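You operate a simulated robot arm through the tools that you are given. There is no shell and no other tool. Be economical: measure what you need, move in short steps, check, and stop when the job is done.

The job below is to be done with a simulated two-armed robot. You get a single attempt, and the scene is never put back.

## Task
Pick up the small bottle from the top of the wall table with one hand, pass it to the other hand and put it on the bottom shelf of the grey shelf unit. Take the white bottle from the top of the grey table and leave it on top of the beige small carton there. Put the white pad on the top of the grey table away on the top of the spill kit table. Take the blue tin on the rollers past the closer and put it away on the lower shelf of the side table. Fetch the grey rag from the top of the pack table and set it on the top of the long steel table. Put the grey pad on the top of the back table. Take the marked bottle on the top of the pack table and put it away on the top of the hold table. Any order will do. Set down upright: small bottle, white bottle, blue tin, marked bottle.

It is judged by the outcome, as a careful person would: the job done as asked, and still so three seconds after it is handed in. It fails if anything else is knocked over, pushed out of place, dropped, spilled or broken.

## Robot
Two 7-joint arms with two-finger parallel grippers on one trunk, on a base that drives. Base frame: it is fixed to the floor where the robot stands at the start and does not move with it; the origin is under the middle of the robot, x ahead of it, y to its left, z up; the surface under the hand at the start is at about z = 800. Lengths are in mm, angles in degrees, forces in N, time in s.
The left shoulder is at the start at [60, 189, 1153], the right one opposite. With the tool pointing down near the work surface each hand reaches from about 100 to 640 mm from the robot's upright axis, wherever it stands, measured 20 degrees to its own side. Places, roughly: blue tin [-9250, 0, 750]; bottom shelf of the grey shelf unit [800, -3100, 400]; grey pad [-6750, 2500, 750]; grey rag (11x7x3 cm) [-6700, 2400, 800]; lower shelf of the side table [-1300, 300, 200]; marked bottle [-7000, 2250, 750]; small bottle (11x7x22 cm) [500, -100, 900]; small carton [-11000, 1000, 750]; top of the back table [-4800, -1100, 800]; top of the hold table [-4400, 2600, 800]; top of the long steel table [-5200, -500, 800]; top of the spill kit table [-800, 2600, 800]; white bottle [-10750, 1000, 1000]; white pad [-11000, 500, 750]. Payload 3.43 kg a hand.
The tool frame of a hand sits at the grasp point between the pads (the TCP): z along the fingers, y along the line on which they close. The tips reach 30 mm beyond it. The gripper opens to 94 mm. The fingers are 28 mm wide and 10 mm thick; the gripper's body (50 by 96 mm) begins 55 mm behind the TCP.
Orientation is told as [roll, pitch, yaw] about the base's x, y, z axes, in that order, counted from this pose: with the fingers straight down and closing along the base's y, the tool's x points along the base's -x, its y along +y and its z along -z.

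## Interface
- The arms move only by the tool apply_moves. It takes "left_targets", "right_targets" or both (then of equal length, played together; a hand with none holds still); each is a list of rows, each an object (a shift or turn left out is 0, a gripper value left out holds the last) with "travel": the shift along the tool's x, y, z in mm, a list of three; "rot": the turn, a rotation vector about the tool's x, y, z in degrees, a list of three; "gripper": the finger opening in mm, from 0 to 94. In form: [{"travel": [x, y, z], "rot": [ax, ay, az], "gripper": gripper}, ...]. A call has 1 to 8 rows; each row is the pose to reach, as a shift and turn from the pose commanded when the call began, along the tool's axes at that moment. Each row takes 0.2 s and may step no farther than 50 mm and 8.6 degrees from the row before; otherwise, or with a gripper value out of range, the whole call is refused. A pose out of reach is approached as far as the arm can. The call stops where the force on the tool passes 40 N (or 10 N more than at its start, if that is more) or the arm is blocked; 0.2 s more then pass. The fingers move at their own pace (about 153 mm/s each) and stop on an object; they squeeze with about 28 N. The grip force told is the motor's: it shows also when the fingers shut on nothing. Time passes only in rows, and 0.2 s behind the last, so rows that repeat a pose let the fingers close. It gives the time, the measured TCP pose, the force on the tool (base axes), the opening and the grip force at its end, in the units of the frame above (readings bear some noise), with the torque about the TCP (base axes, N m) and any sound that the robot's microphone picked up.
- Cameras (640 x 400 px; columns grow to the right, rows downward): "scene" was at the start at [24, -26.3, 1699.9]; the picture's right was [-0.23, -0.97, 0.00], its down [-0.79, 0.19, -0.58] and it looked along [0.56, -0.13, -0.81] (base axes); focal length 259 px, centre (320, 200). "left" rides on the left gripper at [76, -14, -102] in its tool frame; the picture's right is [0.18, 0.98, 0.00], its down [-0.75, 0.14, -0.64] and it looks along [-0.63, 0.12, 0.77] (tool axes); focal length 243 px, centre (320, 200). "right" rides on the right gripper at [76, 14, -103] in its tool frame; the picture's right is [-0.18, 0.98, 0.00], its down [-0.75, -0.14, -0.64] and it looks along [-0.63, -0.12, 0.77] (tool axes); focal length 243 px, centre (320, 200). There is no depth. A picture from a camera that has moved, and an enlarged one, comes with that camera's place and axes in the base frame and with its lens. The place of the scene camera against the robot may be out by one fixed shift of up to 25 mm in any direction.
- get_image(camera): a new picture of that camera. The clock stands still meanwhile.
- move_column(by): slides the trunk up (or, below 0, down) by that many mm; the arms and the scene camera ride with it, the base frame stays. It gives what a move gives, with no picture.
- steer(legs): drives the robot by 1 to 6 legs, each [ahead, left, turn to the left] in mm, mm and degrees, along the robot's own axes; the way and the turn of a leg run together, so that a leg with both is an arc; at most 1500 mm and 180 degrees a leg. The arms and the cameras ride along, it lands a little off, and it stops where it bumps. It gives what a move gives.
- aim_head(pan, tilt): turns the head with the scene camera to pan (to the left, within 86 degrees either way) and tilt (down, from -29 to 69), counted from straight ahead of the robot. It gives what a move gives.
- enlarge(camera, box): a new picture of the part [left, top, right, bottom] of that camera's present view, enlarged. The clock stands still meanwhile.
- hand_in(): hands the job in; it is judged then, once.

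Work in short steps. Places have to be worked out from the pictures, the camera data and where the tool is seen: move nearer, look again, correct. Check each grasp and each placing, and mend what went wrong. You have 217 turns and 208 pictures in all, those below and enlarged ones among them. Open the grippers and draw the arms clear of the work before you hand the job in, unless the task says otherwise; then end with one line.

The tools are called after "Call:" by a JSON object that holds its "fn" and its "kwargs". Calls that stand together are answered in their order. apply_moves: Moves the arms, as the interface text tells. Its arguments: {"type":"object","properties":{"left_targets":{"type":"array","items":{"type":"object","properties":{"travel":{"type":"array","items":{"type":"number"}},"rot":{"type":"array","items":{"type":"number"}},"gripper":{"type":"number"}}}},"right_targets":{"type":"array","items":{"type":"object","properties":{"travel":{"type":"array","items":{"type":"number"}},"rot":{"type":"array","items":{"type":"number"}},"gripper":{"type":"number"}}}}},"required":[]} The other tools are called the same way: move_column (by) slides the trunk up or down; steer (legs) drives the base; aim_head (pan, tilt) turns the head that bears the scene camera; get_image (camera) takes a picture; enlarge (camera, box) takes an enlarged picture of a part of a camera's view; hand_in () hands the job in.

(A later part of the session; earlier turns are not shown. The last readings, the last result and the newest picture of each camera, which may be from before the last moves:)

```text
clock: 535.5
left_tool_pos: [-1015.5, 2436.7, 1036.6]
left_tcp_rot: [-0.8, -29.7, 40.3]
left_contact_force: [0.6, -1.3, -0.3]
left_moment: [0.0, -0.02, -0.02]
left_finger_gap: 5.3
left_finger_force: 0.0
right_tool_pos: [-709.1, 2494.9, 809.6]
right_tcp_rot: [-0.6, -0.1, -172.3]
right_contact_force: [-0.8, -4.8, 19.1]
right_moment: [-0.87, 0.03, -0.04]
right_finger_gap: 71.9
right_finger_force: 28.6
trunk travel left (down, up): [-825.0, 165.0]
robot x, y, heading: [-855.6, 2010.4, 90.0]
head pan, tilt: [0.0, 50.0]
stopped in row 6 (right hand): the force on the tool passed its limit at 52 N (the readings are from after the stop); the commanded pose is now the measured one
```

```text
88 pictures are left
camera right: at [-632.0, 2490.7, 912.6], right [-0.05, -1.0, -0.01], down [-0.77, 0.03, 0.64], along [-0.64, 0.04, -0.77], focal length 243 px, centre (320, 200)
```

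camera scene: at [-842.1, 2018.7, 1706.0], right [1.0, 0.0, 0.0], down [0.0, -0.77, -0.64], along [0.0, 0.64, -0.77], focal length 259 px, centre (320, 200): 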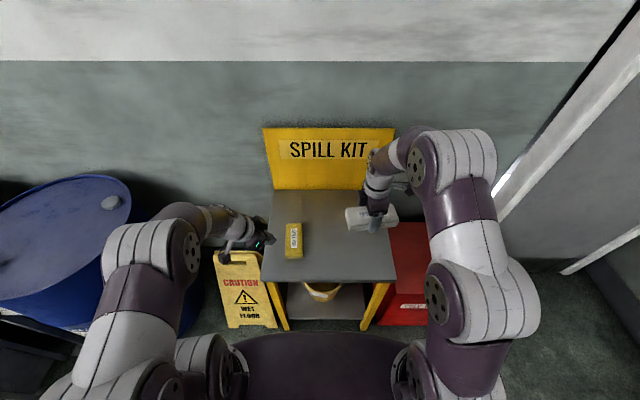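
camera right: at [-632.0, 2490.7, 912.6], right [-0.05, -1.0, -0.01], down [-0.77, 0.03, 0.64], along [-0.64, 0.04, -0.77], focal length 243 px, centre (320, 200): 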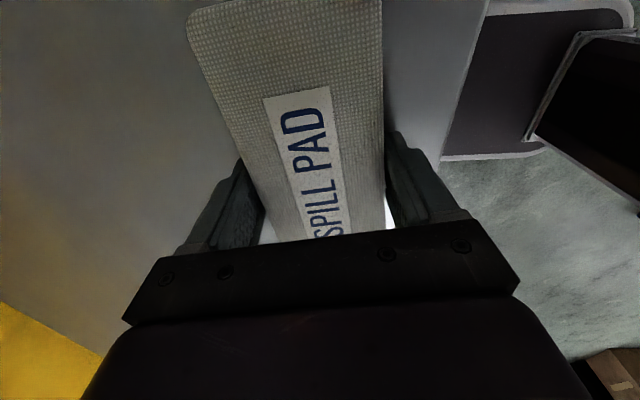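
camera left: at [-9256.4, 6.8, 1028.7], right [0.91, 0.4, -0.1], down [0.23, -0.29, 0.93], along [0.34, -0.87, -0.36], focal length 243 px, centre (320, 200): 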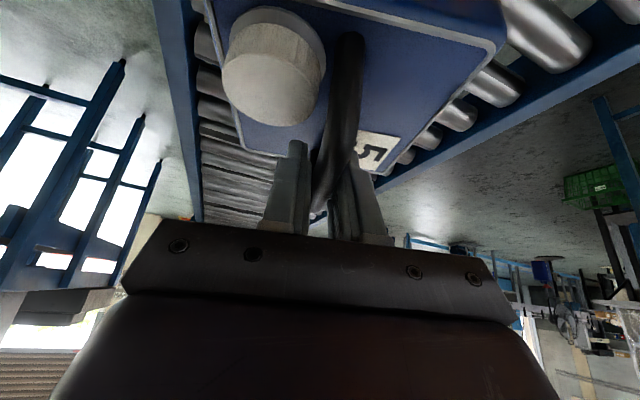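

Contact at z≈810 (this table is at about 780). I'll release and rise.

Call:
{"fn": "apply_moves", "kwargs": {"right_targets": [{"travel": [0, 0, -2]}, {"travel": [0, 0, -2], "gripper": 94}, {"travel": [0, 0, -2], "gripper": 94}, {"travel": [0, 0, -45]}, {"travel": [0, 0, -90]}, {"travel": [0, 0, -135]}, {"travel": [0, 10, -180]}, {"travel": [0, 20, -225]}]}}

Call:
{"fn": "get_image", "kwargs": {"camera": "right"}}

```text
clock: 537.3
left_tool_pos: [-1014.8, 2437.0, 1036.2]
left_tcp_rot: [-0.8, -29.7, 40.3]
left_contact_force: [0.0, -0.7, 0.0]
left_moment: [0.02, -0.03, -0.02]
left_finger_gap: 4.9
left_finger_force: 0.1
right_tool_pos: [-704.7, 2473.8, 1034.1]
right_tcp_rot: [-0.5, 0.0, -172.3]
right_contact_force: [0.3, -0.5, 0.4]
right_moment: [-0.01, 0.0, -0.02]
right_finger_gap: 93.8
right_finger_force: 0.1
trunk travel left (down, up): [-825.0, 165.0]
robot x, y, heading: [-859.5, 2011.4, 90.3]
head pan, tilt: [0.0, 50.0]
```

```text
87 pictures are left
camera right: at [-627.4, 2469.2, 1136.7], right [-0.05, -1.0, -0.01], down [-0.76, 0.03, 0.64], along [-0.64, 0.04, -0.77], focal length 243 px, centre (320, 200)
```

right: 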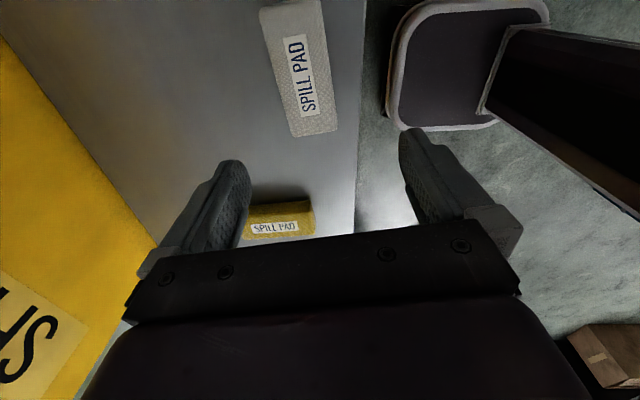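

The white pad is on the spill kit table. Now I'll go back west to recover the tin.

Call:
{"fn": "steer", "kwargs": {"legs": [[-780, 0, 0], [0, 0, 90], [1450, 80, 0], [1450, 0, 0], [1450, 0, 0], [1450, 0, 0]]}}

Call:
{"fn": "steer", "kwargs": {"legs": [[1450, 0, 0], [1450, 0, 0], [450, 0, 0], [0, 0, 180], [0, -1000, 0]]}}

Call:
{"fn": "aim_head", "kwargs": {"pan": 0, "tilt": 50}}

Call:
{"fn": "get_image", "kwargs": {"camera": "scene"}}

```text
clock: 572.6
left_tool_pos: [-7080.5, 979.4, 1035.9]
left_tcp_rot: [-0.8, -29.6, 130.9]
left_contact_force: [-0.1, 0.1, 0.0]
left_moment: [0.02, 0.05, 0.01]
left_finger_gap: 5.3
left_finger_force: 0.0
right_tool_pos: [-7120.7, 1289.1, 1033.3]
right_tcp_rot: [-0.5, 0.0, -81.6]
right_contact_force: [0.2, -0.2, -0.6]
right_moment: [-0.02, 0.02, 0.01]
right_finger_gap: 94.1
right_finger_force: 0.0
trunk travel left (down, up): [-825.0, 165.0]
robot x, y, heading: [-6659.4, 1143.1, -179.3]
head pan, tilt: [0.0, 50.0]
```

```text
clock: 600.9
left_tool_pos: [-9556.1, 249.6, 1035.6]
left_tcp_rot: [-0.8, -29.6, -50.3]
left_contact_force: [1.2, 0.1, 0.4]
left_moment: [-0.01, -0.01, 0.03]
left_finger_gap: 5.0
left_finger_force: 0.1
right_tool_pos: [-9523.6, -60.8, 1034.1]
right_tcp_rot: [-0.5, 0.0, 97.1]
right_contact_force: [0.8, -0.2, -0.3]
right_moment: [0.03, -0.02, 0.0]
right_finger_gap: 94.1
right_finger_force: 0.1
trunk travel left (down, up): [-825.0, 165.0]
robot x, y, heading: [-9986.9, 96.2, -0.5]
head pan, tilt: [0.0, 50.0]
```

```text
clock: 601.5
left_tool_pos: [-9556.1, 249.1, 1035.6]
left_tcp_rot: [-0.8, -29.7, -50.3]
left_contact_force: [-0.4, 0.0, -0.5]
left_moment: [-0.01, -0.01, -0.02]
left_finger_gap: 5.0
left_finger_force: 0.0
right_tool_pos: [-9523.5, -62.0, 1033.9]
right_tcp_rot: [-0.5, 0.0, 97.1]
right_contact_force: [0.0, -1.2, -0.5]
right_moment: [0.02, -0.01, -0.01]
right_finger_gap: 94.0
right_finger_force: 0.1
trunk travel left (down, up): [-825.0, 165.0]
robot x, y, heading: [-9989.7, 90.3, -0.3]
head pan, tilt: [0.0, 50.0]
```

```text
86 pictures are left
camera scene: at [-9955.6, 84.3, 1705.9], right [-0.01, -1.0, 0.0], down [-0.77, 0.0, -0.64], along [0.64, 0.0, -0.77], focal length 259 px, centre (320, 200)
```

scene: 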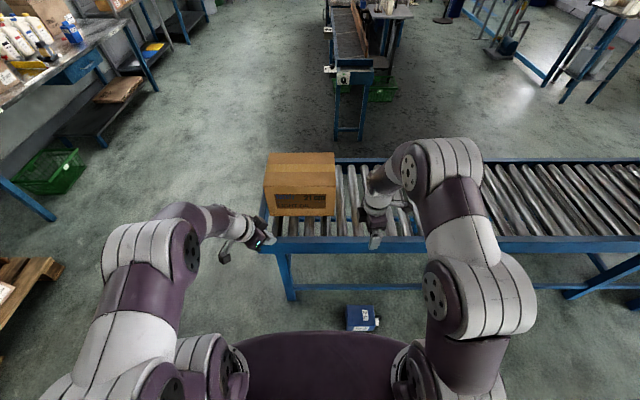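

Call:
{"fn": "enlarge", "kwargs": {"camera": "scene", "box": [300, 280, 420, 350]}}

Call:
{"fn": "get_image", "kwargs": {"camera": "right"}}

```text
5.33 times, centred on (360, 315) of scene
camera zoom: at [-9955.6, 84.3, 1705.9], right [-0.01, -1.0, 0.0], down [-0.77, 0.0, -0.64], along [0.64, 0.0, -0.77], focal length 1383 px, centre (107, -413)
```

zoom: 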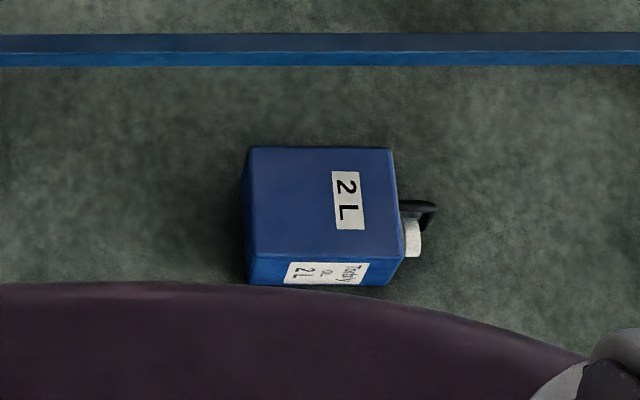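

```text
84 pictures are left
camera right: at [-9529.5, -137.8, 1135.9], right [-1.0, 0.06, -0.01], down [0.04, 0.76, 0.64], along [0.05, 0.64, -0.77], focal length 243 px, centre (320, 200)
```

right: 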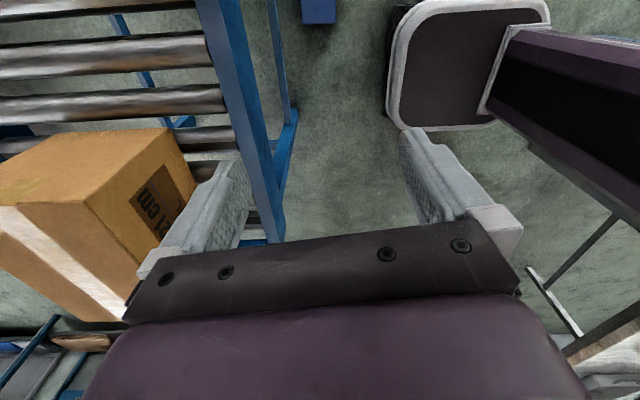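

The tin lies undamaged on its side: "2L" face up, handle towards -y with its bar vertical at about (-9506,-278), height about 56 mm. My plan is to lower the trunk and pinch the bar with the left hand pointing forward. I'll then tip the tin up on its bottom edge, which leaves one finger underneath the bar as a secure hook.

Call:
{"fn": "steer", "kwargs": {"legs": [[0, -468, 0.3]]}}

Call:
{"fn": "move_column", "kwargs": {"by": -400}}

Call:
{"fn": "get_image", "kwargs": {"camera": "left"}}

Call:
{"fn": "get_image", "kwargs": {"camera": "scene"}}

```text
clock: 604.3
left_tool_pos: [-9558.0, -218.7, 1034.9]
left_tcp_rot: [-0.7, -29.5, -49.9]
left_contact_force: [0.0, -0.3, -0.1]
left_moment: [0.05, 0.04, 0.03]
left_finger_gap: 5.0
left_finger_force: 0.0
right_tool_pos: [-9523.1, -528.5, 1034.1]
right_tcp_rot: [-0.5, 0.0, 97.5]
right_contact_force: [0.6, -1.0, 0.1]
right_moment: [-0.02, 0.0, 0.03]
right_finger_gap: 93.8
right_finger_force: 0.1
trunk travel left (down, up): [-825.0, 165.0]
robot x, y, heading: [-9985.0, -377.7, -0.1]
head pan, tilt: [0.0, 50.0]
```

```text
clock: 608.2
left_tool_pos: [-9560.8, -218.6, 635.4]
left_tcp_rot: [-0.8, -29.5, -49.9]
left_contact_force: [0.3, 0.3, 0.1]
left_moment: [0.0, 0.0, -0.01]
left_finger_gap: 4.9
left_finger_force: 0.2
right_tool_pos: [-9524.0, -529.0, 632.1]
right_tcp_rot: [-0.5, 0.0, 97.5]
right_contact_force: [0.0, -0.5, 0.2]
right_moment: [0.02, -0.01, 0.04]
right_finger_gap: 93.9
right_finger_force: 0.0
trunk travel left (down, up): [-425.0, 565.0]
robot x, y, heading: [-9988.4, -379.6, 0.2]
head pan, tilt: [0.0, 50.0]
```

```text
83 pictures are left
camera left: at [-9643.7, -138.4, 686.3], right [0.65, 0.75, -0.1], down [0.33, -0.16, 0.93], along [0.68, -0.64, -0.36], focal length 243 px, centre (320, 200)
```

left: 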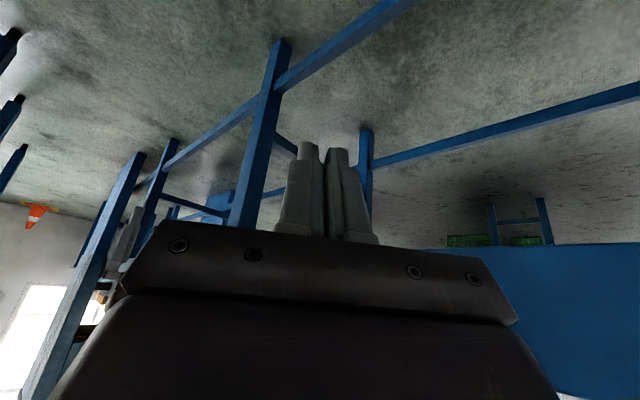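

```text
82 pictures are left
camera scene: at [-9957.0, -386.3, 1306.0], right [0.0, -1.0, 0.0], down [-0.77, 0.0, -0.64], along [0.64, 0.0, -0.77], focal length 259 px, centre (320, 200)
```

scene: 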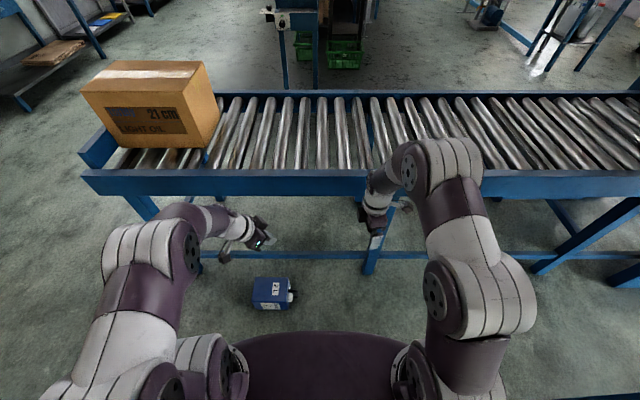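

The tin and its handle are clear of the roller frame. I'll lower further and turn the left hand to point forward with about 50° tilt.

Call:
{"fn": "move_column", "kwargs": {"by": -300}}

Call:
{"fn": "apply_moves", "kwargs": {"left_targets": [{"travel": [-3, -11, 2], "rot": [-4.1, 0, -7.25], "gripper": 60}, {"travel": [-6, -22, 3], "rot": [-8.2, 0, -14.5]}, {"travel": [-9, -34, 5], "rot": [-12.3, 0, -21.75]}, {"travel": [-12, -45, 7], "rot": [-16.4, 0, -29]}, {"travel": [-15, -56, 8], "rot": [-20.5, 0, -36.25]}, {"travel": [-17, -68, 10], "rot": [-24.6, 0, -43.5]}]}}

Call:
{"fn": "apply_moves", "kwargs": {"left_targets": [{"rot": [0, -7, 0]}, {"rot": [0, -14, 0]}, {"rot": [0, -20, 0]}, {"rot": [0, -20, 0]}]}}

Call:
{"fn": "get_image", "kwargs": {"camera": "left"}}

```text
clock: 611.2
left_tool_pos: [-9558.7, -218.8, 335.5]
left_tcp_rot: [-0.7, -29.7, -50.0]
left_contact_force: [-0.5, 0.3, -0.9]
left_moment: [-0.01, 0.0, 0.02]
left_finger_gap: 4.8
left_finger_force: 0.1
right_tool_pos: [-9524.2, -528.9, 334.7]
right_tcp_rot: [-0.5, -0.1, 97.5]
right_contact_force: [0.8, 0.1, -0.7]
right_moment: [-0.01, 0.0, 0.0]
right_finger_gap: 94.0
right_finger_force: 0.1
trunk travel left (down, up): [-125.0, 865.0]
robot x, y, heading: [-9984.8, -376.3, -0.1]
head pan, tilt: [0.0, 50.0]
```

```text
clock: 612.6
left_tool_pos: [-9610.6, -265.7, 327.5]
left_tcp_rot: [-1.3, -22.6, -6.8]
left_contact_force: [0.6, -0.3, 0.6]
left_moment: [0.01, 0.01, 0.03]
left_finger_gap: 59.9
left_finger_force: 0.2
left hand out of reach, approached as far as the arm can: row 1, 5, 6
right_tool_pos: [-9522.9, -528.8, 333.7]
right_tcp_rot: [-0.6, 0.0, 97.5]
right_contact_force: [-0.6, 0.0, -0.7]
right_moment: [-0.01, -0.02, 0.02]
right_finger_gap: 94.1
right_finger_force: 0.0
trunk travel left (down, up): [-125.0, 865.0]
robot x, y, heading: [-9988.9, -377.5, 0.2]
head pan, tilt: [0.0, 50.0]
```

```text
clock: 613.6
left_tool_pos: [-9599.7, -278.3, 335.4]
left_tcp_rot: [-0.9, -49.1, 0.3]
left_contact_force: [-0.4, -0.2, 0.3]
left_moment: [-0.04, -0.02, 0.01]
left_finger_gap: 60.0
left_finger_force: 0.0
left hand out of reach, approached as far as the arm can: row 1, 2
right_tool_pos: [-9525.1, -528.6, 333.8]
right_tcp_rot: [-0.5, 0.0, 97.5]
right_contact_force: [0.0, -0.3, -0.7]
right_moment: [0.01, 0.03, 0.01]
right_finger_gap: 94.1
right_finger_force: 0.1
trunk travel left (down, up): [-125.0, 865.0]
robot x, y, heading: [-9981.6, -374.0, -0.3]
head pan, tilt: [0.0, 50.0]
```

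```text
81 pictures are left
camera left: at [-9726.1, -291.7, 344.4], right [-0.11, 0.98, -0.15], down [0.01, 0.15, 0.99], along [0.99, 0.11, -0.03], focal length 243 px, centre (320, 200)
```

left: 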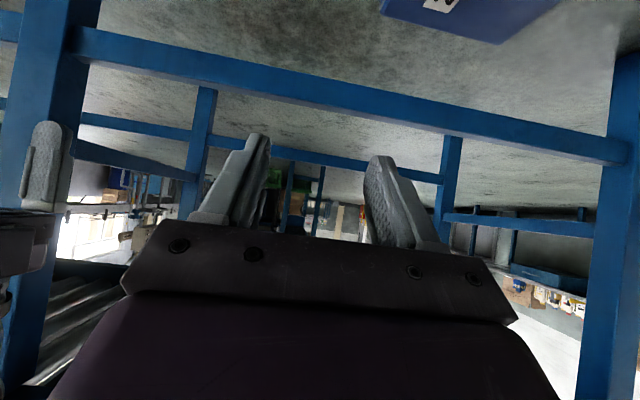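

Good pose (49° tilt, pointing +x). I'll lower the trunk the rest of the way and look again.

Call:
{"fn": "move_column", "kwargs": {"by": -120}}

Call:
{"fn": "get_image", "kwargs": {"camera": "left"}}

Call:
{"fn": "aim_head", "kwargs": {"pan": 8, "tilt": 58}}

Call:
{"fn": "get_image", "kwargs": {"camera": "scene"}}

```text
clock: 615.1
left_tool_pos: [-9599.1, -277.1, 215.6]
left_tcp_rot: [-0.8, -49.0, 0.3]
left_contact_force: [0.2, -0.2, -0.7]
left_moment: [0.0, -0.01, -0.01]
left_finger_gap: 60.1
left_finger_force: 0.1
right_tool_pos: [-9523.2, -530.2, 212.5]
right_tcp_rot: [-0.4, 0.0, 97.5]
right_contact_force: [-1.7, 0.4, -0.8]
right_moment: [0.01, -0.01, -0.02]
right_finger_gap: 94.1
right_finger_force: 0.0
trunk travel left (down, up): [-5.0, 985.0]
robot x, y, heading: [-9986.4, -379.9, 0.2]
head pan, tilt: [0.0, 50.0]
```

```text
80 pictures are left
camera left: at [-9726.0, -291.6, 224.6], right [-0.11, 0.98, -0.15], down [0.01, 0.15, 0.99], along [0.99, 0.11, -0.03], focal length 243 px, centre (320, 200)
```

left: 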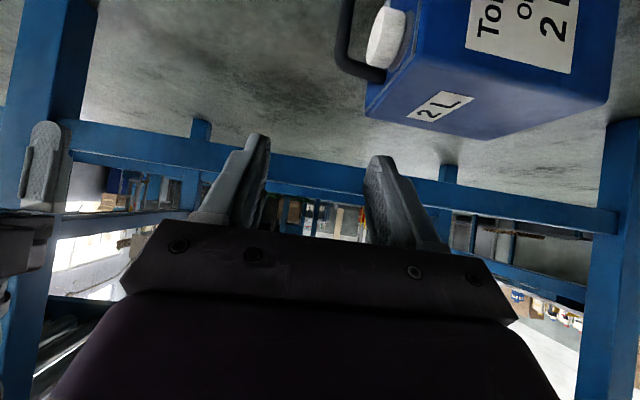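

```text
clock: 615.8
left_tool_pos: [-9600.4, -276.5, 215.8]
left_tcp_rot: [-0.8, -49.0, 0.3]
left_contact_force: [0.9, -0.6, -0.3]
left_moment: [0.0, 0.02, 0.01]
left_finger_gap: 60.0
left_finger_force: 0.0
right_tool_pos: [-9523.5, -528.4, 213.4]
right_tcp_rot: [-0.6, 0.0, 97.5]
right_contact_force: [0.8, -0.4, 0.0]
right_moment: [0.03, -0.05, -0.01]
right_finger_gap: 93.9
right_finger_force: 0.0
trunk travel left (down, up): [-5.0, 985.0]
robot x, y, heading: [-9987.1, -375.0, -0.1]
head pan, tilt: [8.0, 58.0]
```

```text
79 pictures are left
camera scene: at [-9965.7, -376.8, 875.8], right [0.14, -0.99, 0.0], down [-0.84, -0.12, -0.53], along [0.53, 0.07, -0.85], focal length 259 px, centre (320, 200)
```

scene: 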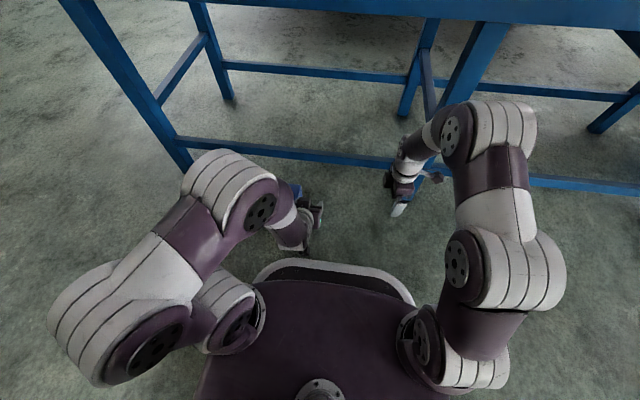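

The screw cap blocks a forward pinch, but the bar can be pinched by the right hand coming from the -y side, tilted 45° and pointing +y. I'll clear the left arm up and set the right hand's pose.

Call:
{"fn": "apply_moves", "kwargs": {"left_targets": [{"travel": [-22, 25, -29]}, {"travel": [-44, 50, -58]}, {"travel": [-67, 75, -87]}, {"travel": [-89, 100, -115]}, {"travel": [-111, 125, -144]}, {"travel": [-134, 152, -173]}, {"travel": [-156, 180, -202]}], "right_targets": [{"travel": [0, 20, 0], "rot": [0, 0, 2.5]}, {"travel": [0, 40, 0], "rot": [0, 0, 5]}, {"travel": [0, 60, 0], "rot": [0, 0, 7.5]}, {"travel": [0, 80, 0], "rot": [0, 0, 7.5]}, {"travel": [-10, 100, 0], "rot": [0, 0, 7.5]}, {"travel": [-20, 115, 0], "rot": [0, 0, 7.5]}, {"travel": [-40, 123, 0], "rot": [0, 0, 7.5]}]}}

Call:
{"fn": "apply_moves", "kwargs": {"right_targets": [{"rot": [0, -7.5, 0]}, {"rot": [0, -15, 0]}, {"rot": [0, -22.5, 0]}, {"rot": [0, -30, 0]}, {"rot": [0, -37.5, 0]}, {"rot": [0, -45, 0], "gripper": 45}, {"rot": [0, -45, 0]}]}}

```text
clock: 617.4
left_tool_pos: [-9639.4, -87.2, 466.1]
left_tcp_rot: [-0.9, -49.0, 0.4]
left_contact_force: [0.3, 1.1, -0.1]
left_moment: [-0.02, -0.01, 0.0]
left_finger_gap: 60.2
left_finger_force: 0.0
left hand out of reach, approached as far as the arm can: row 5, 6, 7
right_tool_pos: [-9652.5, -504.9, 212.8]
right_tcp_rot: [-0.6, 0.0, 90.0]
right_contact_force: [0.0, 0.3, -0.2]
right_moment: [0.0, -0.01, 0.01]
right_finger_gap: 94.1
right_finger_force: 0.0
trunk travel left (down, up): [-5.0, 985.0]
robot x, y, heading: [-9988.7, -374.2, 0.2]
head pan, tilt: [8.0, 58.0]
```

```text
clock: 619.0
left_tool_pos: [-9639.0, -87.9, 465.7]
left_tcp_rot: [-0.9, -49.1, 0.4]
left_contact_force: [-0.1, -0.2, -0.5]
left_moment: [-0.01, 0.0, -0.02]
left_finger_gap: 60.1
left_finger_force: 0.1
right_tool_pos: [-9651.1, -505.5, 212.9]
right_tcp_rot: [-0.8, -45.3, 90.6]
right_contact_force: [-0.6, -0.3, -0.1]
right_moment: [-0.02, -0.02, 0.01]
right_finger_gap: 45.0
right_finger_force: 0.1
trunk travel left (down, up): [-5.0, 985.0]
robot x, y, heading: [-9989.0, -373.2, -0.1]
head pan, tilt: [8.0, 58.0]
```

The right hand is set at 45° tilt pointing +y. I'll drive it up to the tin and look.

Call:
{"fn": "steer", "kwargs": {"legs": [[139, 0, 0], [0, 130, 0]]}}

Call:
{"fn": "get_image", "kwargs": {"camera": "right"}}

Call:
{"fn": "get_image", "kwargs": {"camera": "scene"}}

```text
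clock: 621.1
left_tool_pos: [-9501.2, 45.2, 465.3]
left_tcp_rot: [-0.9, -48.9, 0.4]
left_contact_force: [0.3, 0.1, -0.7]
left_moment: [0.03, 0.0, -0.02]
left_finger_gap: 60.1
left_finger_force: 0.0
right_tool_pos: [-9514.2, -373.0, 211.9]
right_tcp_rot: [-0.7, -45.1, 90.6]
right_contact_force: [-0.8, 0.1, -0.7]
right_moment: [-0.01, -0.03, 0.01]
right_finger_gap: 45.2
right_finger_force: 0.0
trunk travel left (down, up): [-5.0, 985.0]
robot x, y, heading: [-9850.2, -247.5, 0.2]
head pan, tilt: [8.0, 58.0]
```

```text
78 pictures are left
camera right: at [-9526.7, -499.7, 230.7], right [-0.98, 0.13, 0.12], down [0.13, 0.08, 0.99], along [0.12, 0.99, -0.09], focal length 243 px, centre (320, 200)
```

right: 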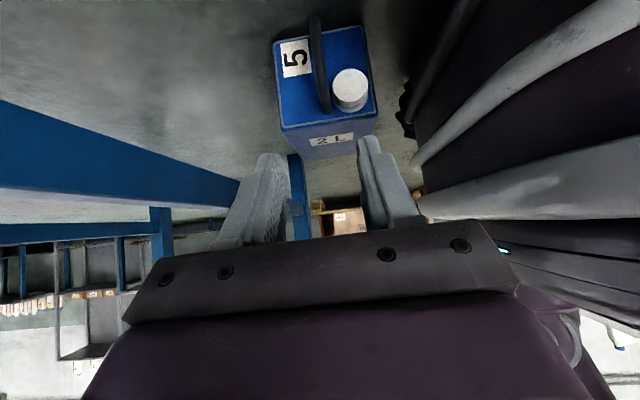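

```text
77 pictures are left
camera scene: at [-9827.4, -246.4, 875.7], right [0.14, -0.99, 0.0], down [-0.84, -0.12, -0.53], along [0.52, 0.08, -0.85], focal length 259 px, centre (320, 200)
```

scene: 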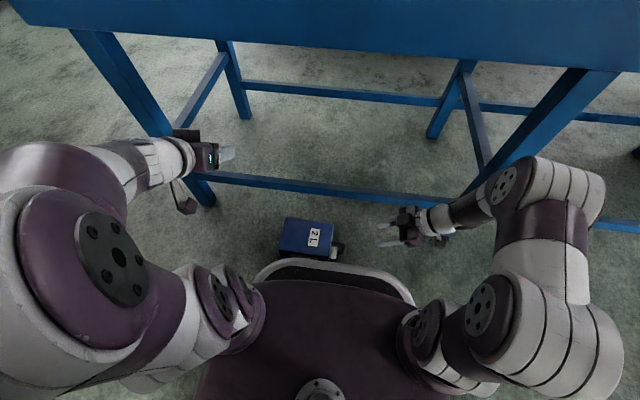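

The handle is where expected (x≈-9513, y≈-268). I'll advance the right fingers onto the bar.

Call:
{"fn": "apply_moves", "kwargs": {"right_targets": [{"travel": [12, -1, 45]}, {"travel": [24, -2, 90]}, {"travel": [35, -2, 130]}, {"travel": [35, -2, 150]}]}}

Call:
{"fn": "get_image", "kwargs": {"camera": "right"}}

```text
clock: 622.1
left_tool_pos: [-9501.6, 43.9, 466.5]
left_tcp_rot: [-0.8, -48.9, 0.4]
left_contact_force: [0.5, -0.4, -0.9]
left_moment: [0.01, -0.01, 0.02]
left_finger_gap: 60.1
left_finger_force: 0.2
right_tool_pos: [-9511.0, -292.3, 80.8]
right_tcp_rot: [-0.6, -45.1, 90.7]
right_contact_force: [1.3, 0.0, 0.6]
right_moment: [0.0, 0.03, 0.02]
right_finger_gap: 45.1
right_finger_force: 0.1
trunk travel left (down, up): [-5.0, 985.0]
robot x, y, heading: [-9847.1, -245.4, 0.2]
head pan, tilt: [8.0, 58.0]
```

```text
76 pictures are left
camera right: at [-9524.5, -418.7, 99.5], right [-0.98, 0.13, 0.12], down [0.13, 0.08, 0.99], along [0.12, 0.99, -0.09], focal length 243 px, centre (320, 200)
```

right: 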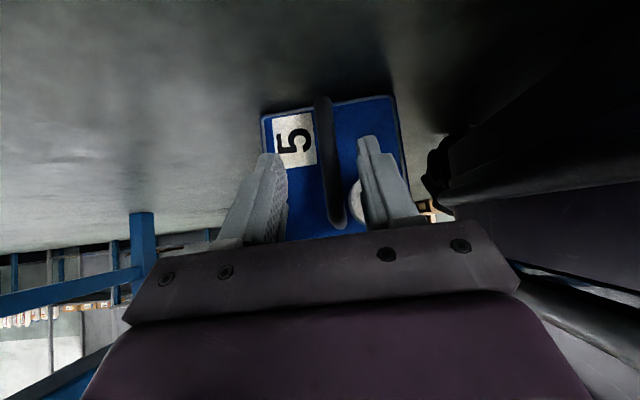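

The bar is between the fingers, about 6 mm off centre. I'll finish the approach and close.

Call:
{"fn": "apply_moves", "kwargs": {"right_targets": [{"travel": [0, 6, 8]}, {"travel": [0, 6, 17]}, {"travel": [0, 6, 17], "gripper": 25}, {"travel": [0, 6, 17], "gripper": 5}, {"travel": [0, 6, 17], "gripper": 5}]}}

Call:
{"fn": "get_image", "kwargs": {"camera": "right"}}

```text
clock: 623.4
left_tool_pos: [-9501.4, 43.6, 465.5]
left_tcp_rot: [-0.9, -48.9, 0.4]
left_contact_force: [0.8, -0.4, 0.3]
left_moment: [-0.03, -0.01, -0.03]
left_finger_gap: 59.7
left_finger_force: 0.0
right_tool_pos: [-9515.5, -280.6, 68.9]
right_tcp_rot: [-0.7, -45.0, 90.6]
right_contact_force: [0.8, -0.3, -0.6]
right_moment: [0.17, -0.01, -0.01]
right_finger_gap: 15.4
right_finger_force: 27.9
trunk travel left (down, up): [-5.0, 985.0]
robot x, y, heading: [-9851.8, -245.1, 0.3]
head pan, tilt: [8.0, 58.0]
```

```text
75 pictures are left
camera right: at [-9529.9, -406.4, 87.7], right [-0.98, 0.13, 0.12], down [0.13, 0.08, 0.99], along [0.12, 0.99, -0.09], focal length 243 px, centre (320, 200)
```

right: 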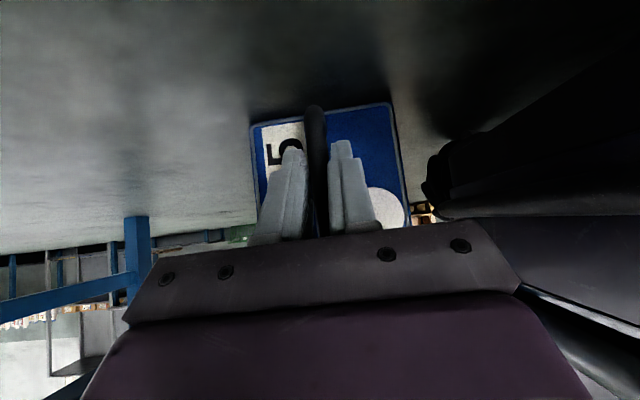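

The bar is gripped. I'll tip the tin up about its bottom edge, first half of the arc, watching forces.

Call:
{"fn": "apply_moves", "kwargs": {"right_targets": [{"travel": [-28.9, 0, -12.3], "rot": [0, 8, 0]}, {"travel": [-59.3, 0, -20.6], "rot": [0, 16, 0]}, {"travel": [-90.5, 0, -24.4], "rot": [0, 24, 0]}, {"travel": [-121.8, 0, -24], "rot": [0, 32, 0]}]}}

Call:
{"fn": "get_image", "kwargs": {"camera": "scene"}}

Call:
{"fn": "get_image", "kwargs": {"camera": "right"}}

```text
clock: 624.4
left_tool_pos: [-9501.9, 43.8, 464.2]
left_tcp_rot: [-0.9, -49.0, 0.4]
left_contact_force: [-0.2, -1.2, 0.6]
left_moment: [0.01, -0.04, 0.0]
left_finger_gap: 59.7
left_finger_force: 0.0
right_tool_pos: [-9518.1, -210.3, 173.6]
right_tcp_rot: [-0.6, -13.1, 90.3]
right_contact_force: [2.6, -1.1, -0.3]
right_moment: [0.38, 0.5, -0.31]
right_finger_gap: 12.5
right_finger_force: 27.8
trunk travel left (down, up): [-5.0, 985.0]
robot x, y, heading: [-9849.5, -247.2, 0.2]
head pan, tilt: [8.0, 58.0]
```

```text
74 pictures are left
camera scene: at [-9827.2, -246.6, 875.7], right [0.14, -0.99, 0.0], down [-0.84, -0.12, -0.53], along [0.52, 0.08, -0.85], focal length 259 px, centre (320, 200)
```

scene: 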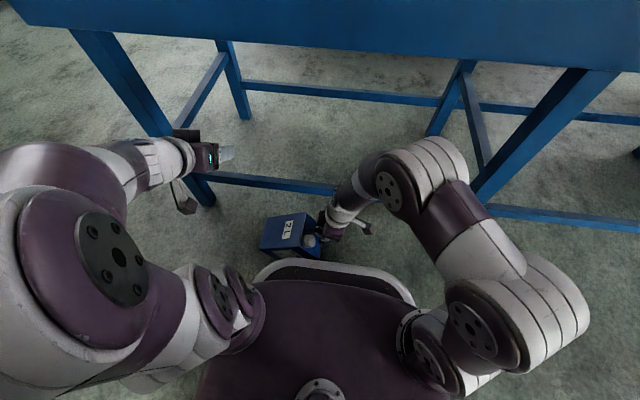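

```text
73 pictures are left
camera right: at [-9532.6, -307.5, 254.7], right [-0.98, 0.18, 0.03], down [0.13, 0.59, 0.8], along [0.12, 0.79, -0.6], focal length 243 px, centre (320, 200)
```

right: 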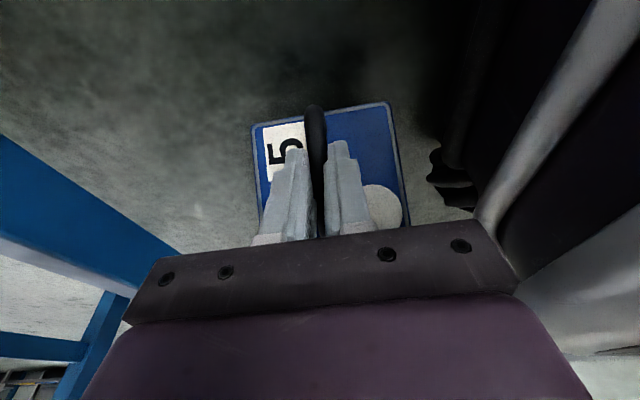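

It's working smoothly. I'll continue the arc to about 64°.

Call:
{"fn": "apply_moves", "kwargs": {"right_targets": [{"travel": [-28.9, 0, -12.3], "rot": [0, 8, 0]}, {"travel": [-59.3, 0, -20.6], "rot": [0, 16, 0]}, {"travel": [-90.5, 0, -24.4], "rot": [0, 24, 0]}, {"travel": [-121.8, 0, -24], "rot": [0, 32, 0]}]}}

Call:
{"fn": "get_image", "kwargs": {"camera": "scene"}}

```text
clock: 625.4
left_tool_pos: [-9501.8, 43.8, 465.8]
left_tcp_rot: [-1.0, -49.1, 0.4]
left_contact_force: [-0.4, -0.7, 0.2]
left_moment: [0.02, 0.0, 0.0]
left_finger_gap: 60.0
left_finger_force: 0.0
right_tool_pos: [-9515.5, -105.8, 224.8]
right_tcp_rot: [-1.2, 16.6, 89.8]
right_contact_force: [6.3, -3.5, 8.6]
right_moment: [-0.47, -0.06, -0.15]
right_finger_gap: 12.3
right_finger_force: 28.3
right hand out of reach, approached as far as the arm can: row 4
trunk travel left (down, up): [-5.0, 985.0]
robot x, y, heading: [-9850.8, -243.8, 0.1]
head pan, tilt: [8.0, 58.0]
stopped in row 4 (right hand): the force on the tool passed its limit at 64 N (the readings are from after the stop); the commanded pose is now the measured one
```

```text
72 pictures are left
camera scene: at [-9827.3, -246.5, 875.5], right [0.14, -0.99, 0.0], down [-0.84, -0.12, -0.53], along [0.52, 0.08, -0.85], focal length 259 px, centre (320, 200)
```

scene: 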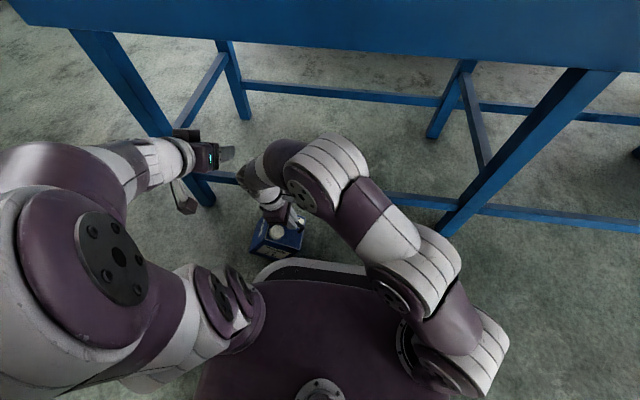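

Call:
{"fn": "get_image", "kwargs": {"camera": "right"}}

Call:
{"fn": "enlarge", "kwargs": {"camera": "scene", "box": [200, 150, 360, 280]}}

Call:
{"fn": "get_image", "kwargs": {"camera": "left"}}

```text
71 pictures are left
camera right: at [-9532.5, -149.0, 343.2], right [-0.98, 0.17, -0.07], down [0.13, 0.91, 0.4], along [0.13, 0.39, -0.91], focal length 243 px, centre (320, 200)
```

right: 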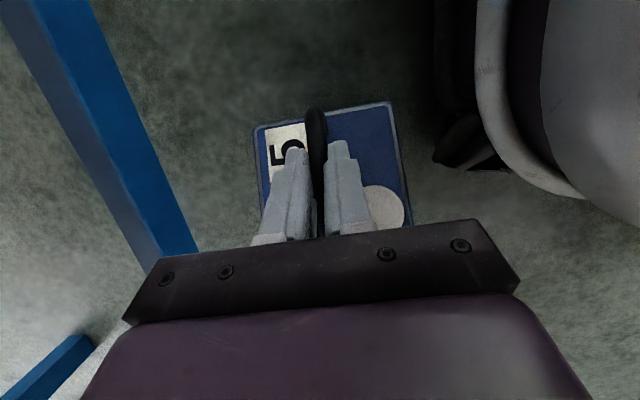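

```text
3.08 times, centred on (280, 215) of scene
camera zoom: at [-9827.3, -246.5, 875.5], right [0.14, -0.99, 0.0], down [-0.84, -0.12, -0.53], along [0.52, 0.08, -0.85], focal length 798 px, centre (443, 154)
```

zoom: 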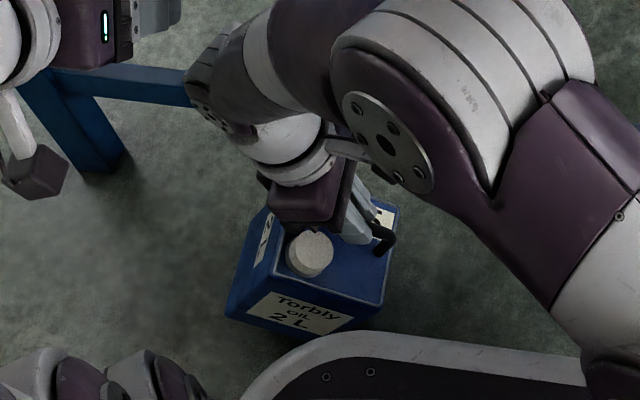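

```text
69 pictures are left
camera left: at [-9627.8, 29.8, 474.6], right [-0.12, 0.98, -0.15], down [0.01, 0.15, 0.99], along [0.99, 0.11, -0.03], focal length 243 px, centre (320, 200)
```

left: 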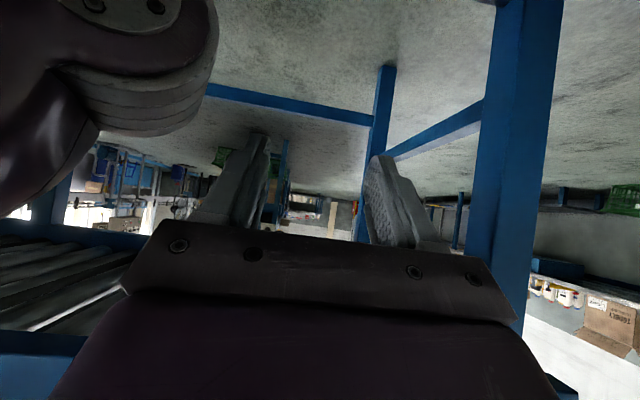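

The tin is tipped 62°, past its balance point, and the arm is near its limit. The bar can turn between the pads, so I'll complete the arc by strafing the base gently left.

Call:
{"fn": "steer", "kwargs": {"legs": [[0, 55, 0]]}}

Call:
{"fn": "enlarge", "kwargs": {"camera": "scene", "box": [200, 150, 360, 280]}}

```text
clock: 626.3
left_tool_pos: [-9501.4, 99.5, 465.5]
left_tcp_rot: [-0.9, -49.0, 0.4]
left_contact_force: [0.0, -0.4, -0.4]
left_moment: [-0.03, 0.03, 0.0]
left_finger_gap: 59.9
left_finger_force: 0.0
right_tool_pos: [-9517.3, -49.3, 223.7]
right_tcp_rot: [-1.2, 16.4, 89.9]
right_contact_force: [9.7, 7.9, 19.9]
right_moment: [1.11, -0.04, -0.29]
right_finger_gap: 12.4
right_finger_force: 28.6
trunk travel left (down, up): [-5.0, 985.0]
robot x, y, heading: [-9850.4, -187.6, 0.0]
head pan, tilt: [8.0, 58.0]
```

```text
3.08 times, centred on (280, 215) of scene
camera zoom: at [-9828.1, -191.3, 875.8], right [0.14, -0.99, 0.0], down [-0.84, -0.12, -0.53], along [0.53, 0.08, -0.85], focal length 798 px, centre (443, 154)
```

zoom: 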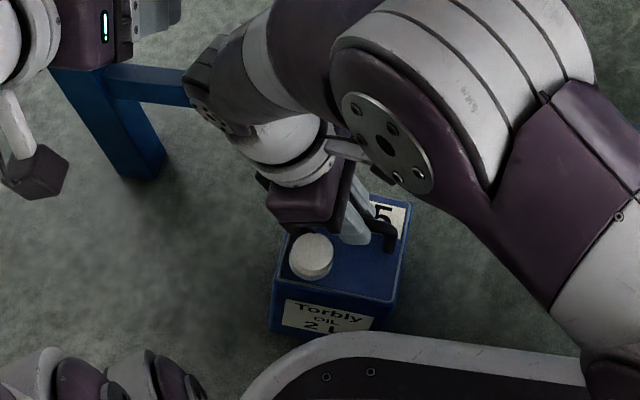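

Call:
{"fn": "get_image", "kwargs": {"camera": "right"}}

```text
67 pictures are left
camera right: at [-9533.3, -93.0, 343.4], right [-0.98, 0.17, -0.07], down [0.13, 0.9, 0.41], along [0.14, 0.39, -0.91], focal length 243 px, centre (320, 200)
```

right: 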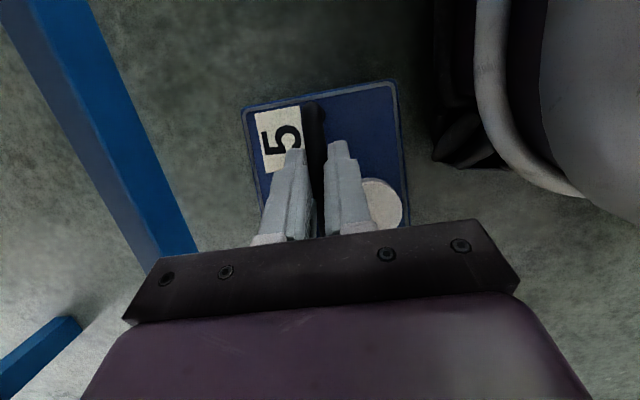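

The tin is at roughly 78°. I'll strafe another 42 mm to finish standing it up.

Call:
{"fn": "steer", "kwargs": {"legs": [[0, 42, 0]]}}

Call:
{"fn": "get_image", "kwargs": {"camera": "right"}}

Call:
{"fn": "enlarge", "kwargs": {"camera": "scene", "box": [200, 150, 360, 280]}}

```text
clock: 627.2
left_tool_pos: [-9501.7, 142.0, 464.0]
left_tcp_rot: [-1.0, -49.0, 0.4]
left_contact_force: [0.5, -0.4, -0.6]
left_moment: [0.02, -0.01, 0.0]
left_finger_gap: 60.2
left_finger_force: 0.2
right_tool_pos: [-9516.3, -9.0, 222.8]
right_tcp_rot: [-1.0, 16.7, 90.0]
right_contact_force: [-0.2, -0.6, -18.8]
right_moment: [-0.07, 0.04, 0.0]
right_finger_gap: 11.8
right_finger_force: 28.3
trunk travel left (down, up): [-5.0, 985.0]
robot x, y, heading: [-9849.2, -146.0, 0.1]
head pan, tilt: [8.0, 58.0]
```

```text
66 pictures are left
camera right: at [-9533.4, -50.8, 341.5], right [-0.98, 0.17, -0.07], down [0.13, 0.91, 0.4], along [0.13, 0.39, -0.91], focal length 243 px, centre (320, 200)
```

right: 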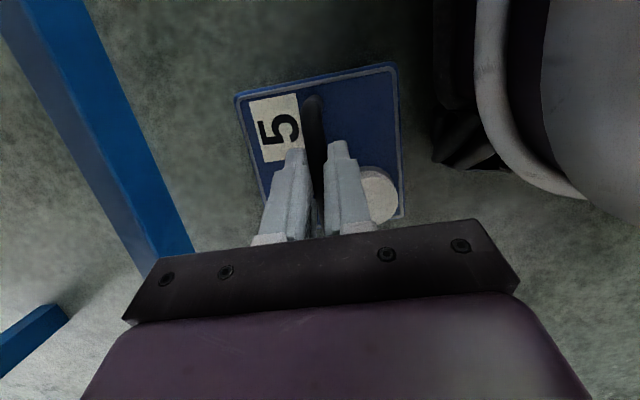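

```text
3.08 times, centred on (280, 215) of scene
camera zoom: at [-9826.7, -148.3, 875.4], right [0.14, -0.99, 0.0], down [-0.84, -0.12, -0.53], along [0.52, 0.08, -0.85], focal length 798 px, centre (443, 154)
```

zoom: 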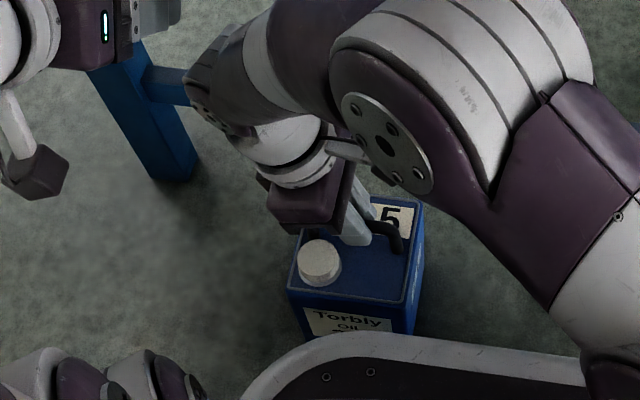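

The tin now hangs freely (19 N), so it's level. I'll lower it gently to the floor.

Call:
{"fn": "apply_moves", "kwargs": {"right_targets": [{"travel": [-0.9, 0, 2.9]}, {"travel": [-1.7, 0, 5.7]}, {"travel": [-2.6, 0, 8.6]}, {"travel": [-3.4, 0, 11.5]}]}}

```text
clock: 628.4
left_tool_pos: [-9502.1, 142.7, 466.9]
left_tcp_rot: [-0.8, -49.1, 0.4]
left_contact_force: [0.2, 0.1, 0.2]
left_moment: [-0.04, 0.0, -0.02]
left_finger_gap: 60.2
left_finger_force: 0.1
right_tool_pos: [-9514.8, -6.7, 213.9]
right_tcp_rot: [-1.3, 16.3, 89.7]
right_contact_force: [-7.9, -7.2, 19.9]
right_moment: [0.14, 0.02, 0.09]
right_finger_gap: 12.2
right_finger_force: 28.1
trunk travel left (down, up): [-5.0, 985.0]
robot x, y, heading: [-9849.4, -149.8, 0.2]
head pan, tilt: [8.0, 58.0]
stopped in row 4 (right hand): the force on the tool passed its limit at 41 N (the readings are from after the stop); the commanded pose is now the measured one
```

The tin stands upright on the floor. I'll open the right hand, lift it clear and move it away.

Call:
{"fn": "apply_moves", "kwargs": {"right_targets": [{"travel": [0.6, 0, -2]}, {"travel": [0.6, 0, -2], "gripper": 38}, {"travel": [0.6, 0, -2], "gripper": 38}, {"travel": [0, 0, -40]}, {"travel": [0, 0, -80]}, {"travel": [20, 0, -115]}, {"travel": [60, 0, -130]}, {"travel": [105, 0, -130]}]}}

Call:
{"fn": "get_image", "kwargs": {"camera": "right"}}

```text
clock: 630.2
left_tool_pos: [-9502.1, 143.5, 465.4]
left_tcp_rot: [-0.9, -49.1, 0.5]
left_contact_force: [0.5, -0.2, 0.5]
left_moment: [0.0, -0.02, -0.02]
left_finger_gap: 59.9
left_finger_force: 0.0
right_tool_pos: [-9532.2, -97.0, 322.4]
right_tcp_rot: [-1.2, 16.3, 90.0]
right_contact_force: [-0.1, 0.2, 0.4]
right_moment: [0.01, 0.0, 0.0]
right_finger_gap: 38.1
right_finger_force: 0.1
right hand out of reach, approached as far as the arm can: row 4, 5, 6, 7, 8
trunk travel left (down, up): [-5.0, 985.0]
robot x, y, heading: [-9849.9, -151.2, 0.2]
head pan, tilt: [8.0, 58.0]
```

```text
64 pictures are left
camera right: at [-9548.6, -139.7, 442.9], right [-0.98, 0.17, -0.07], down [0.13, 0.9, 0.41], along [0.14, 0.39, -0.91], focal length 243 px, centre (320, 200)
```

right: 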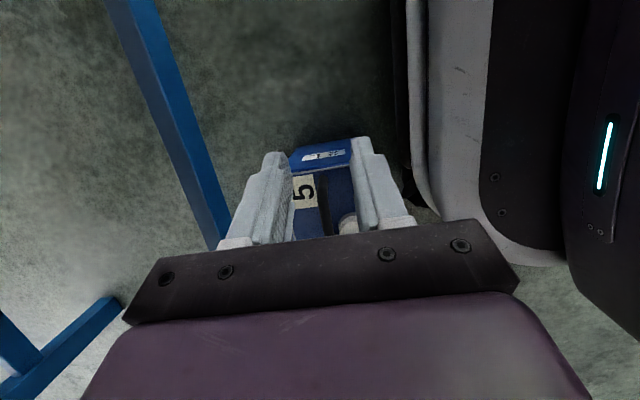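

The tin is standing. I'll back the robot off, park the right arm to its side, and begin turning the left hand to horizontal.

Call:
{"fn": "steer", "kwargs": {"legs": [[-150, 0, 0]]}}

Call:
{"fn": "apply_moves", "kwargs": {"right_targets": [{"travel": [25, 0, 0], "rot": [0, -4, 0]}, {"travel": [50, 0, 0], "rot": [0, -8, 0]}, {"travel": [75, 0, 0], "rot": [0, -12, 0]}, {"travel": [100, 0, 0], "rot": [0, -16, 0]}, {"travel": [125, 0, 0], "rot": [0, -16, 0]}, {"travel": [150, 0, 0], "rot": [0, -16, 0]}], "left_targets": [{"travel": [0, 0, 0], "rot": [0, -7, 0]}, {"travel": [0, 0, 0], "rot": [0, -14, 0]}, {"travel": [0, 0, 0], "rot": [0, -21, 0]}, {"travel": [0, 0, 0], "rot": [0, -28, 0]}, {"travel": [0, 0, 0], "rot": [0, -35, 0]}, {"travel": [0, 0, 0], "rot": [0, -41, 0], "gripper": 50}]}}

Call:
{"fn": "apply_moves", "kwargs": {"left_targets": [{"rot": [0, 0, 8.5]}, {"rot": [0, 0, 17]}, {"rot": [0, 0, 25.5]}, {"rot": [0, 0, 34]}, {"rot": [0, 0, 42.5]}, {"rot": [0, 0, 51]}, {"rot": [0, 0, 59.5]}, {"rot": [0, 0, 68]}]}}

```text
clock: 631.5
left_tool_pos: [-9651.0, 140.6, 465.6]
left_tcp_rot: [-0.9, -49.0, 0.5]
left_contact_force: [-0.2, 0.7, 0.6]
left_moment: [-0.03, 0.01, -0.01]
left_finger_gap: 60.0
left_finger_force: 0.0
right_tool_pos: [-9681.7, -96.0, 323.5]
right_tcp_rot: [-1.3, 16.3, 89.9]
right_contact_force: [-0.8, 0.5, 0.7]
right_moment: [0.0, 0.0, -0.01]
right_finger_gap: 37.8
right_finger_force: 0.0
trunk travel left (down, up): [-5.0, 985.0]
robot x, y, heading: [-10001.8, -153.7, -0.0]
head pan, tilt: [8.0, 58.0]
```

```text
clock: 632.9
left_tool_pos: [-9650.9, 143.4, 464.7]
left_tcp_rot: [-99.7, -89.5, 99.5]
left_contact_force: [-0.4, 0.3, -0.3]
left_moment: [-0.01, 0.01, 0.01]
left_finger_gap: 49.8
left_finger_force: 0.0
left hand out of reach, approached as far as the arm can: row 1, 2, 3, 4, 5
right_tool_pos: [-9682.6, -241.1, 365.4]
right_tcp_rot: [-1.3, 0.3, 90.2]
right_contact_force: [-0.6, -0.4, -0.5]
right_moment: [-0.01, 0.0, -0.01]
right_finger_gap: 37.8
right_finger_force: 0.1
trunk travel left (down, up): [-5.0, 985.0]
robot x, y, heading: [-9997.5, -148.7, 0.1]
head pan, tilt: [8.0, 58.0]
```

```text
clock: 634.7
left_tool_pos: [-9650.5, 142.9, 465.5]
left_tcp_rot: [90.0, -22.4, -90.3]
left_contact_force: [-0.9, 0.3, -0.6]
left_moment: [0.01, 0.02, -0.03]
left_finger_gap: 50.0
left_finger_force: 0.2
right_tool_pos: [-9682.8, -240.8, 367.6]
right_tcp_rot: [-1.3, 0.3, 90.2]
right_contact_force: [-0.9, 0.1, -0.7]
right_moment: [-0.01, -0.02, 0.0]
right_finger_gap: 38.2
right_finger_force: 0.1
trunk travel left (down, up): [-5.0, 985.0]
robot x, y, heading: [-10000.7, -152.7, 0.1]
head pan, tilt: [8.0, 58.0]
```

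Reachable. I'll finish the roll so the fingers close vertically, then look.

Call:
{"fn": "apply_moves", "kwargs": {"left_targets": [{"rot": [0, 0, 8]}, {"rot": [0, 0, 16]}, {"rot": [0, 0, 22]}, {"rot": [0, 0, 22]}]}}

Call:
{"fn": "get_image", "kwargs": {"camera": "left"}}

Call:
{"fn": "aim_head", "kwargs": {"pan": 15, "tilt": 45}}

Call:
{"fn": "get_image", "kwargs": {"camera": "scene"}}

```text
clock: 635.7
left_tool_pos: [-9651.6, 142.6, 464.1]
left_tcp_rot: [90.1, -0.5, -90.3]
left_contact_force: [-0.2, 0.4, 0.2]
left_moment: [0.0, 0.01, -0.01]
left_finger_gap: 49.8
left_finger_force: 0.0
right_tool_pos: [-9681.0, -239.4, 365.5]
right_tcp_rot: [-1.3, 0.4, 90.2]
right_contact_force: [-1.0, 0.9, -0.2]
right_moment: [0.0, 0.01, 0.0]
right_finger_gap: 38.1
right_finger_force: 0.1
trunk travel left (down, up): [-5.0, 985.0]
robot x, y, heading: [-9997.1, -147.1, 0.1]
head pan, tilt: [8.0, 58.0]
```

```text
63 pictures are left
camera left: at [-9752.1, 218.6, 448.3], right [0.0, 0.19, 0.98], down [-0.65, -0.75, 0.15], along [0.76, -0.63, 0.12], focal length 243 px, centre (320, 200)
```

left: 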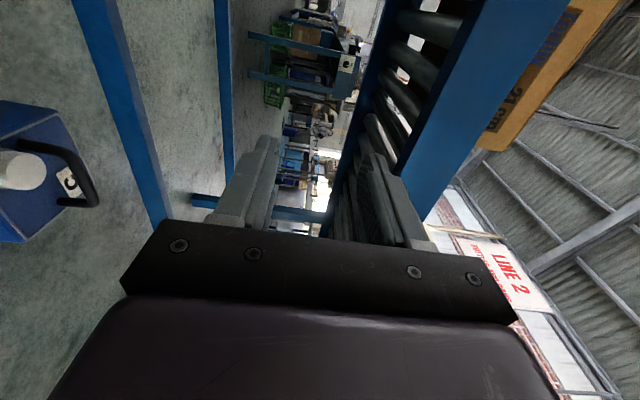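

```text
clock: 636.5
left_tool_pos: [-9650.6, 143.0, 465.0]
left_tcp_rot: [90.0, -0.6, -90.3]
left_contact_force: [0.5, 0.3, 0.6]
left_moment: [-0.01, 0.0, 0.0]
left_finger_gap: 49.9
left_finger_force: 0.0
right_tool_pos: [-9681.5, -239.7, 365.6]
right_tcp_rot: [-1.3, 0.3, 90.2]
right_contact_force: [-0.2, 0.4, 0.5]
right_moment: [-0.01, -0.02, 0.0]
right_finger_gap: 38.1
right_finger_force: 0.1
trunk travel left (down, up): [-5.0, 985.0]
robot x, y, heading: [-10000.5, -148.2, 0.1]
head pan, tilt: [15.0, 45.0]
```

```text
62 pictures are left
camera scene: at [-9967.3, -137.7, 892.8], right [0.26, -0.97, 0.0], down [-0.68, -0.19, -0.71], along [0.68, 0.18, -0.71], focal length 259 px, centre (320, 200)
```

scene: 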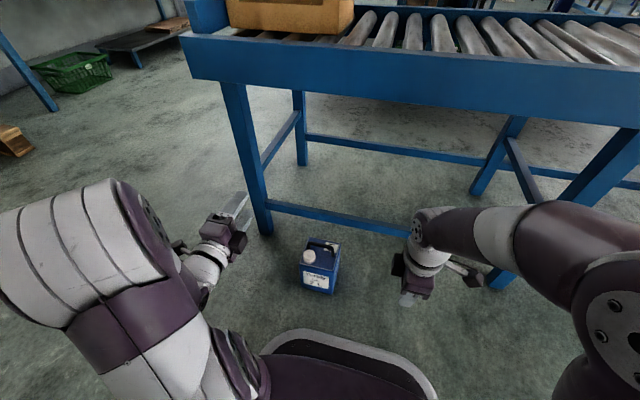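

The tin stands upright facing me, bar at x≈-9510, y -36..34, z≈200. I'll bring the left hand level with the bar, then advance so one finger goes under it.

Call:
{"fn": "apply_moves", "kwargs": {"left_targets": [{"travel": [-22, -38, 0], "gripper": 38}, {"travel": [-44, -76, 0]}, {"travel": [-66, -114, -3]}, {"travel": [-88, -152, -6]}, {"travel": [-110, -190, -9]}, {"travel": [-132, -228, -9]}, {"travel": [-152, -264, -9]}]}}

Call:
{"fn": "get_image", "kwargs": {"camera": "left"}}

```text
clock: 637.5
left_tool_pos: [-9628.9, 61.0, 388.5]
left_tcp_rot: [97.6, 0.9, -89.5]
left_contact_force: [-0.4, 0.1, -0.7]
left_moment: [0.02, -0.03, -0.03]
left_finger_gap: 38.1
left_finger_force: 0.0
right_tool_pos: [-9682.1, -241.0, 367.2]
right_tcp_rot: [-1.2, 0.3, 90.1]
right_contact_force: [-0.4, 0.5, -0.6]
right_moment: [0.03, -0.01, 0.01]
right_finger_gap: 37.8
right_finger_force: 0.0
trunk travel left (down, up): [-5.0, 985.0]
robot x, y, heading: [-9998.1, -149.7, 0.1]
head pan, tilt: [15.0, 45.0]
stopped in row 5 (left hand): the arm was blocked; the commanded pose is now the measured one
```

```text
61 pictures are left
camera left: at [-9728.9, 136.6, 361.4], right [-0.13, 0.17, 0.98], down [-0.65, -0.76, 0.04], along [0.75, -0.63, 0.21], focal length 243 px, centre (320, 200)
```

left: 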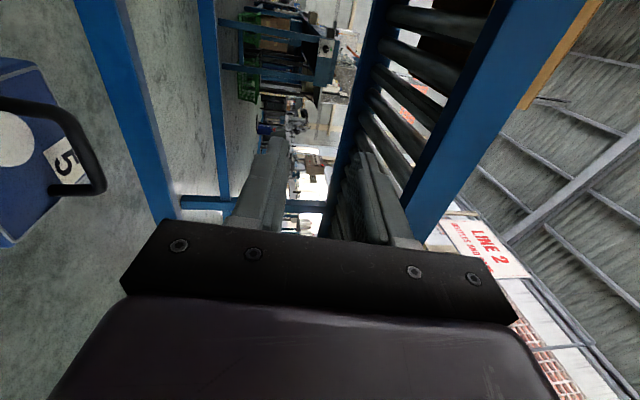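

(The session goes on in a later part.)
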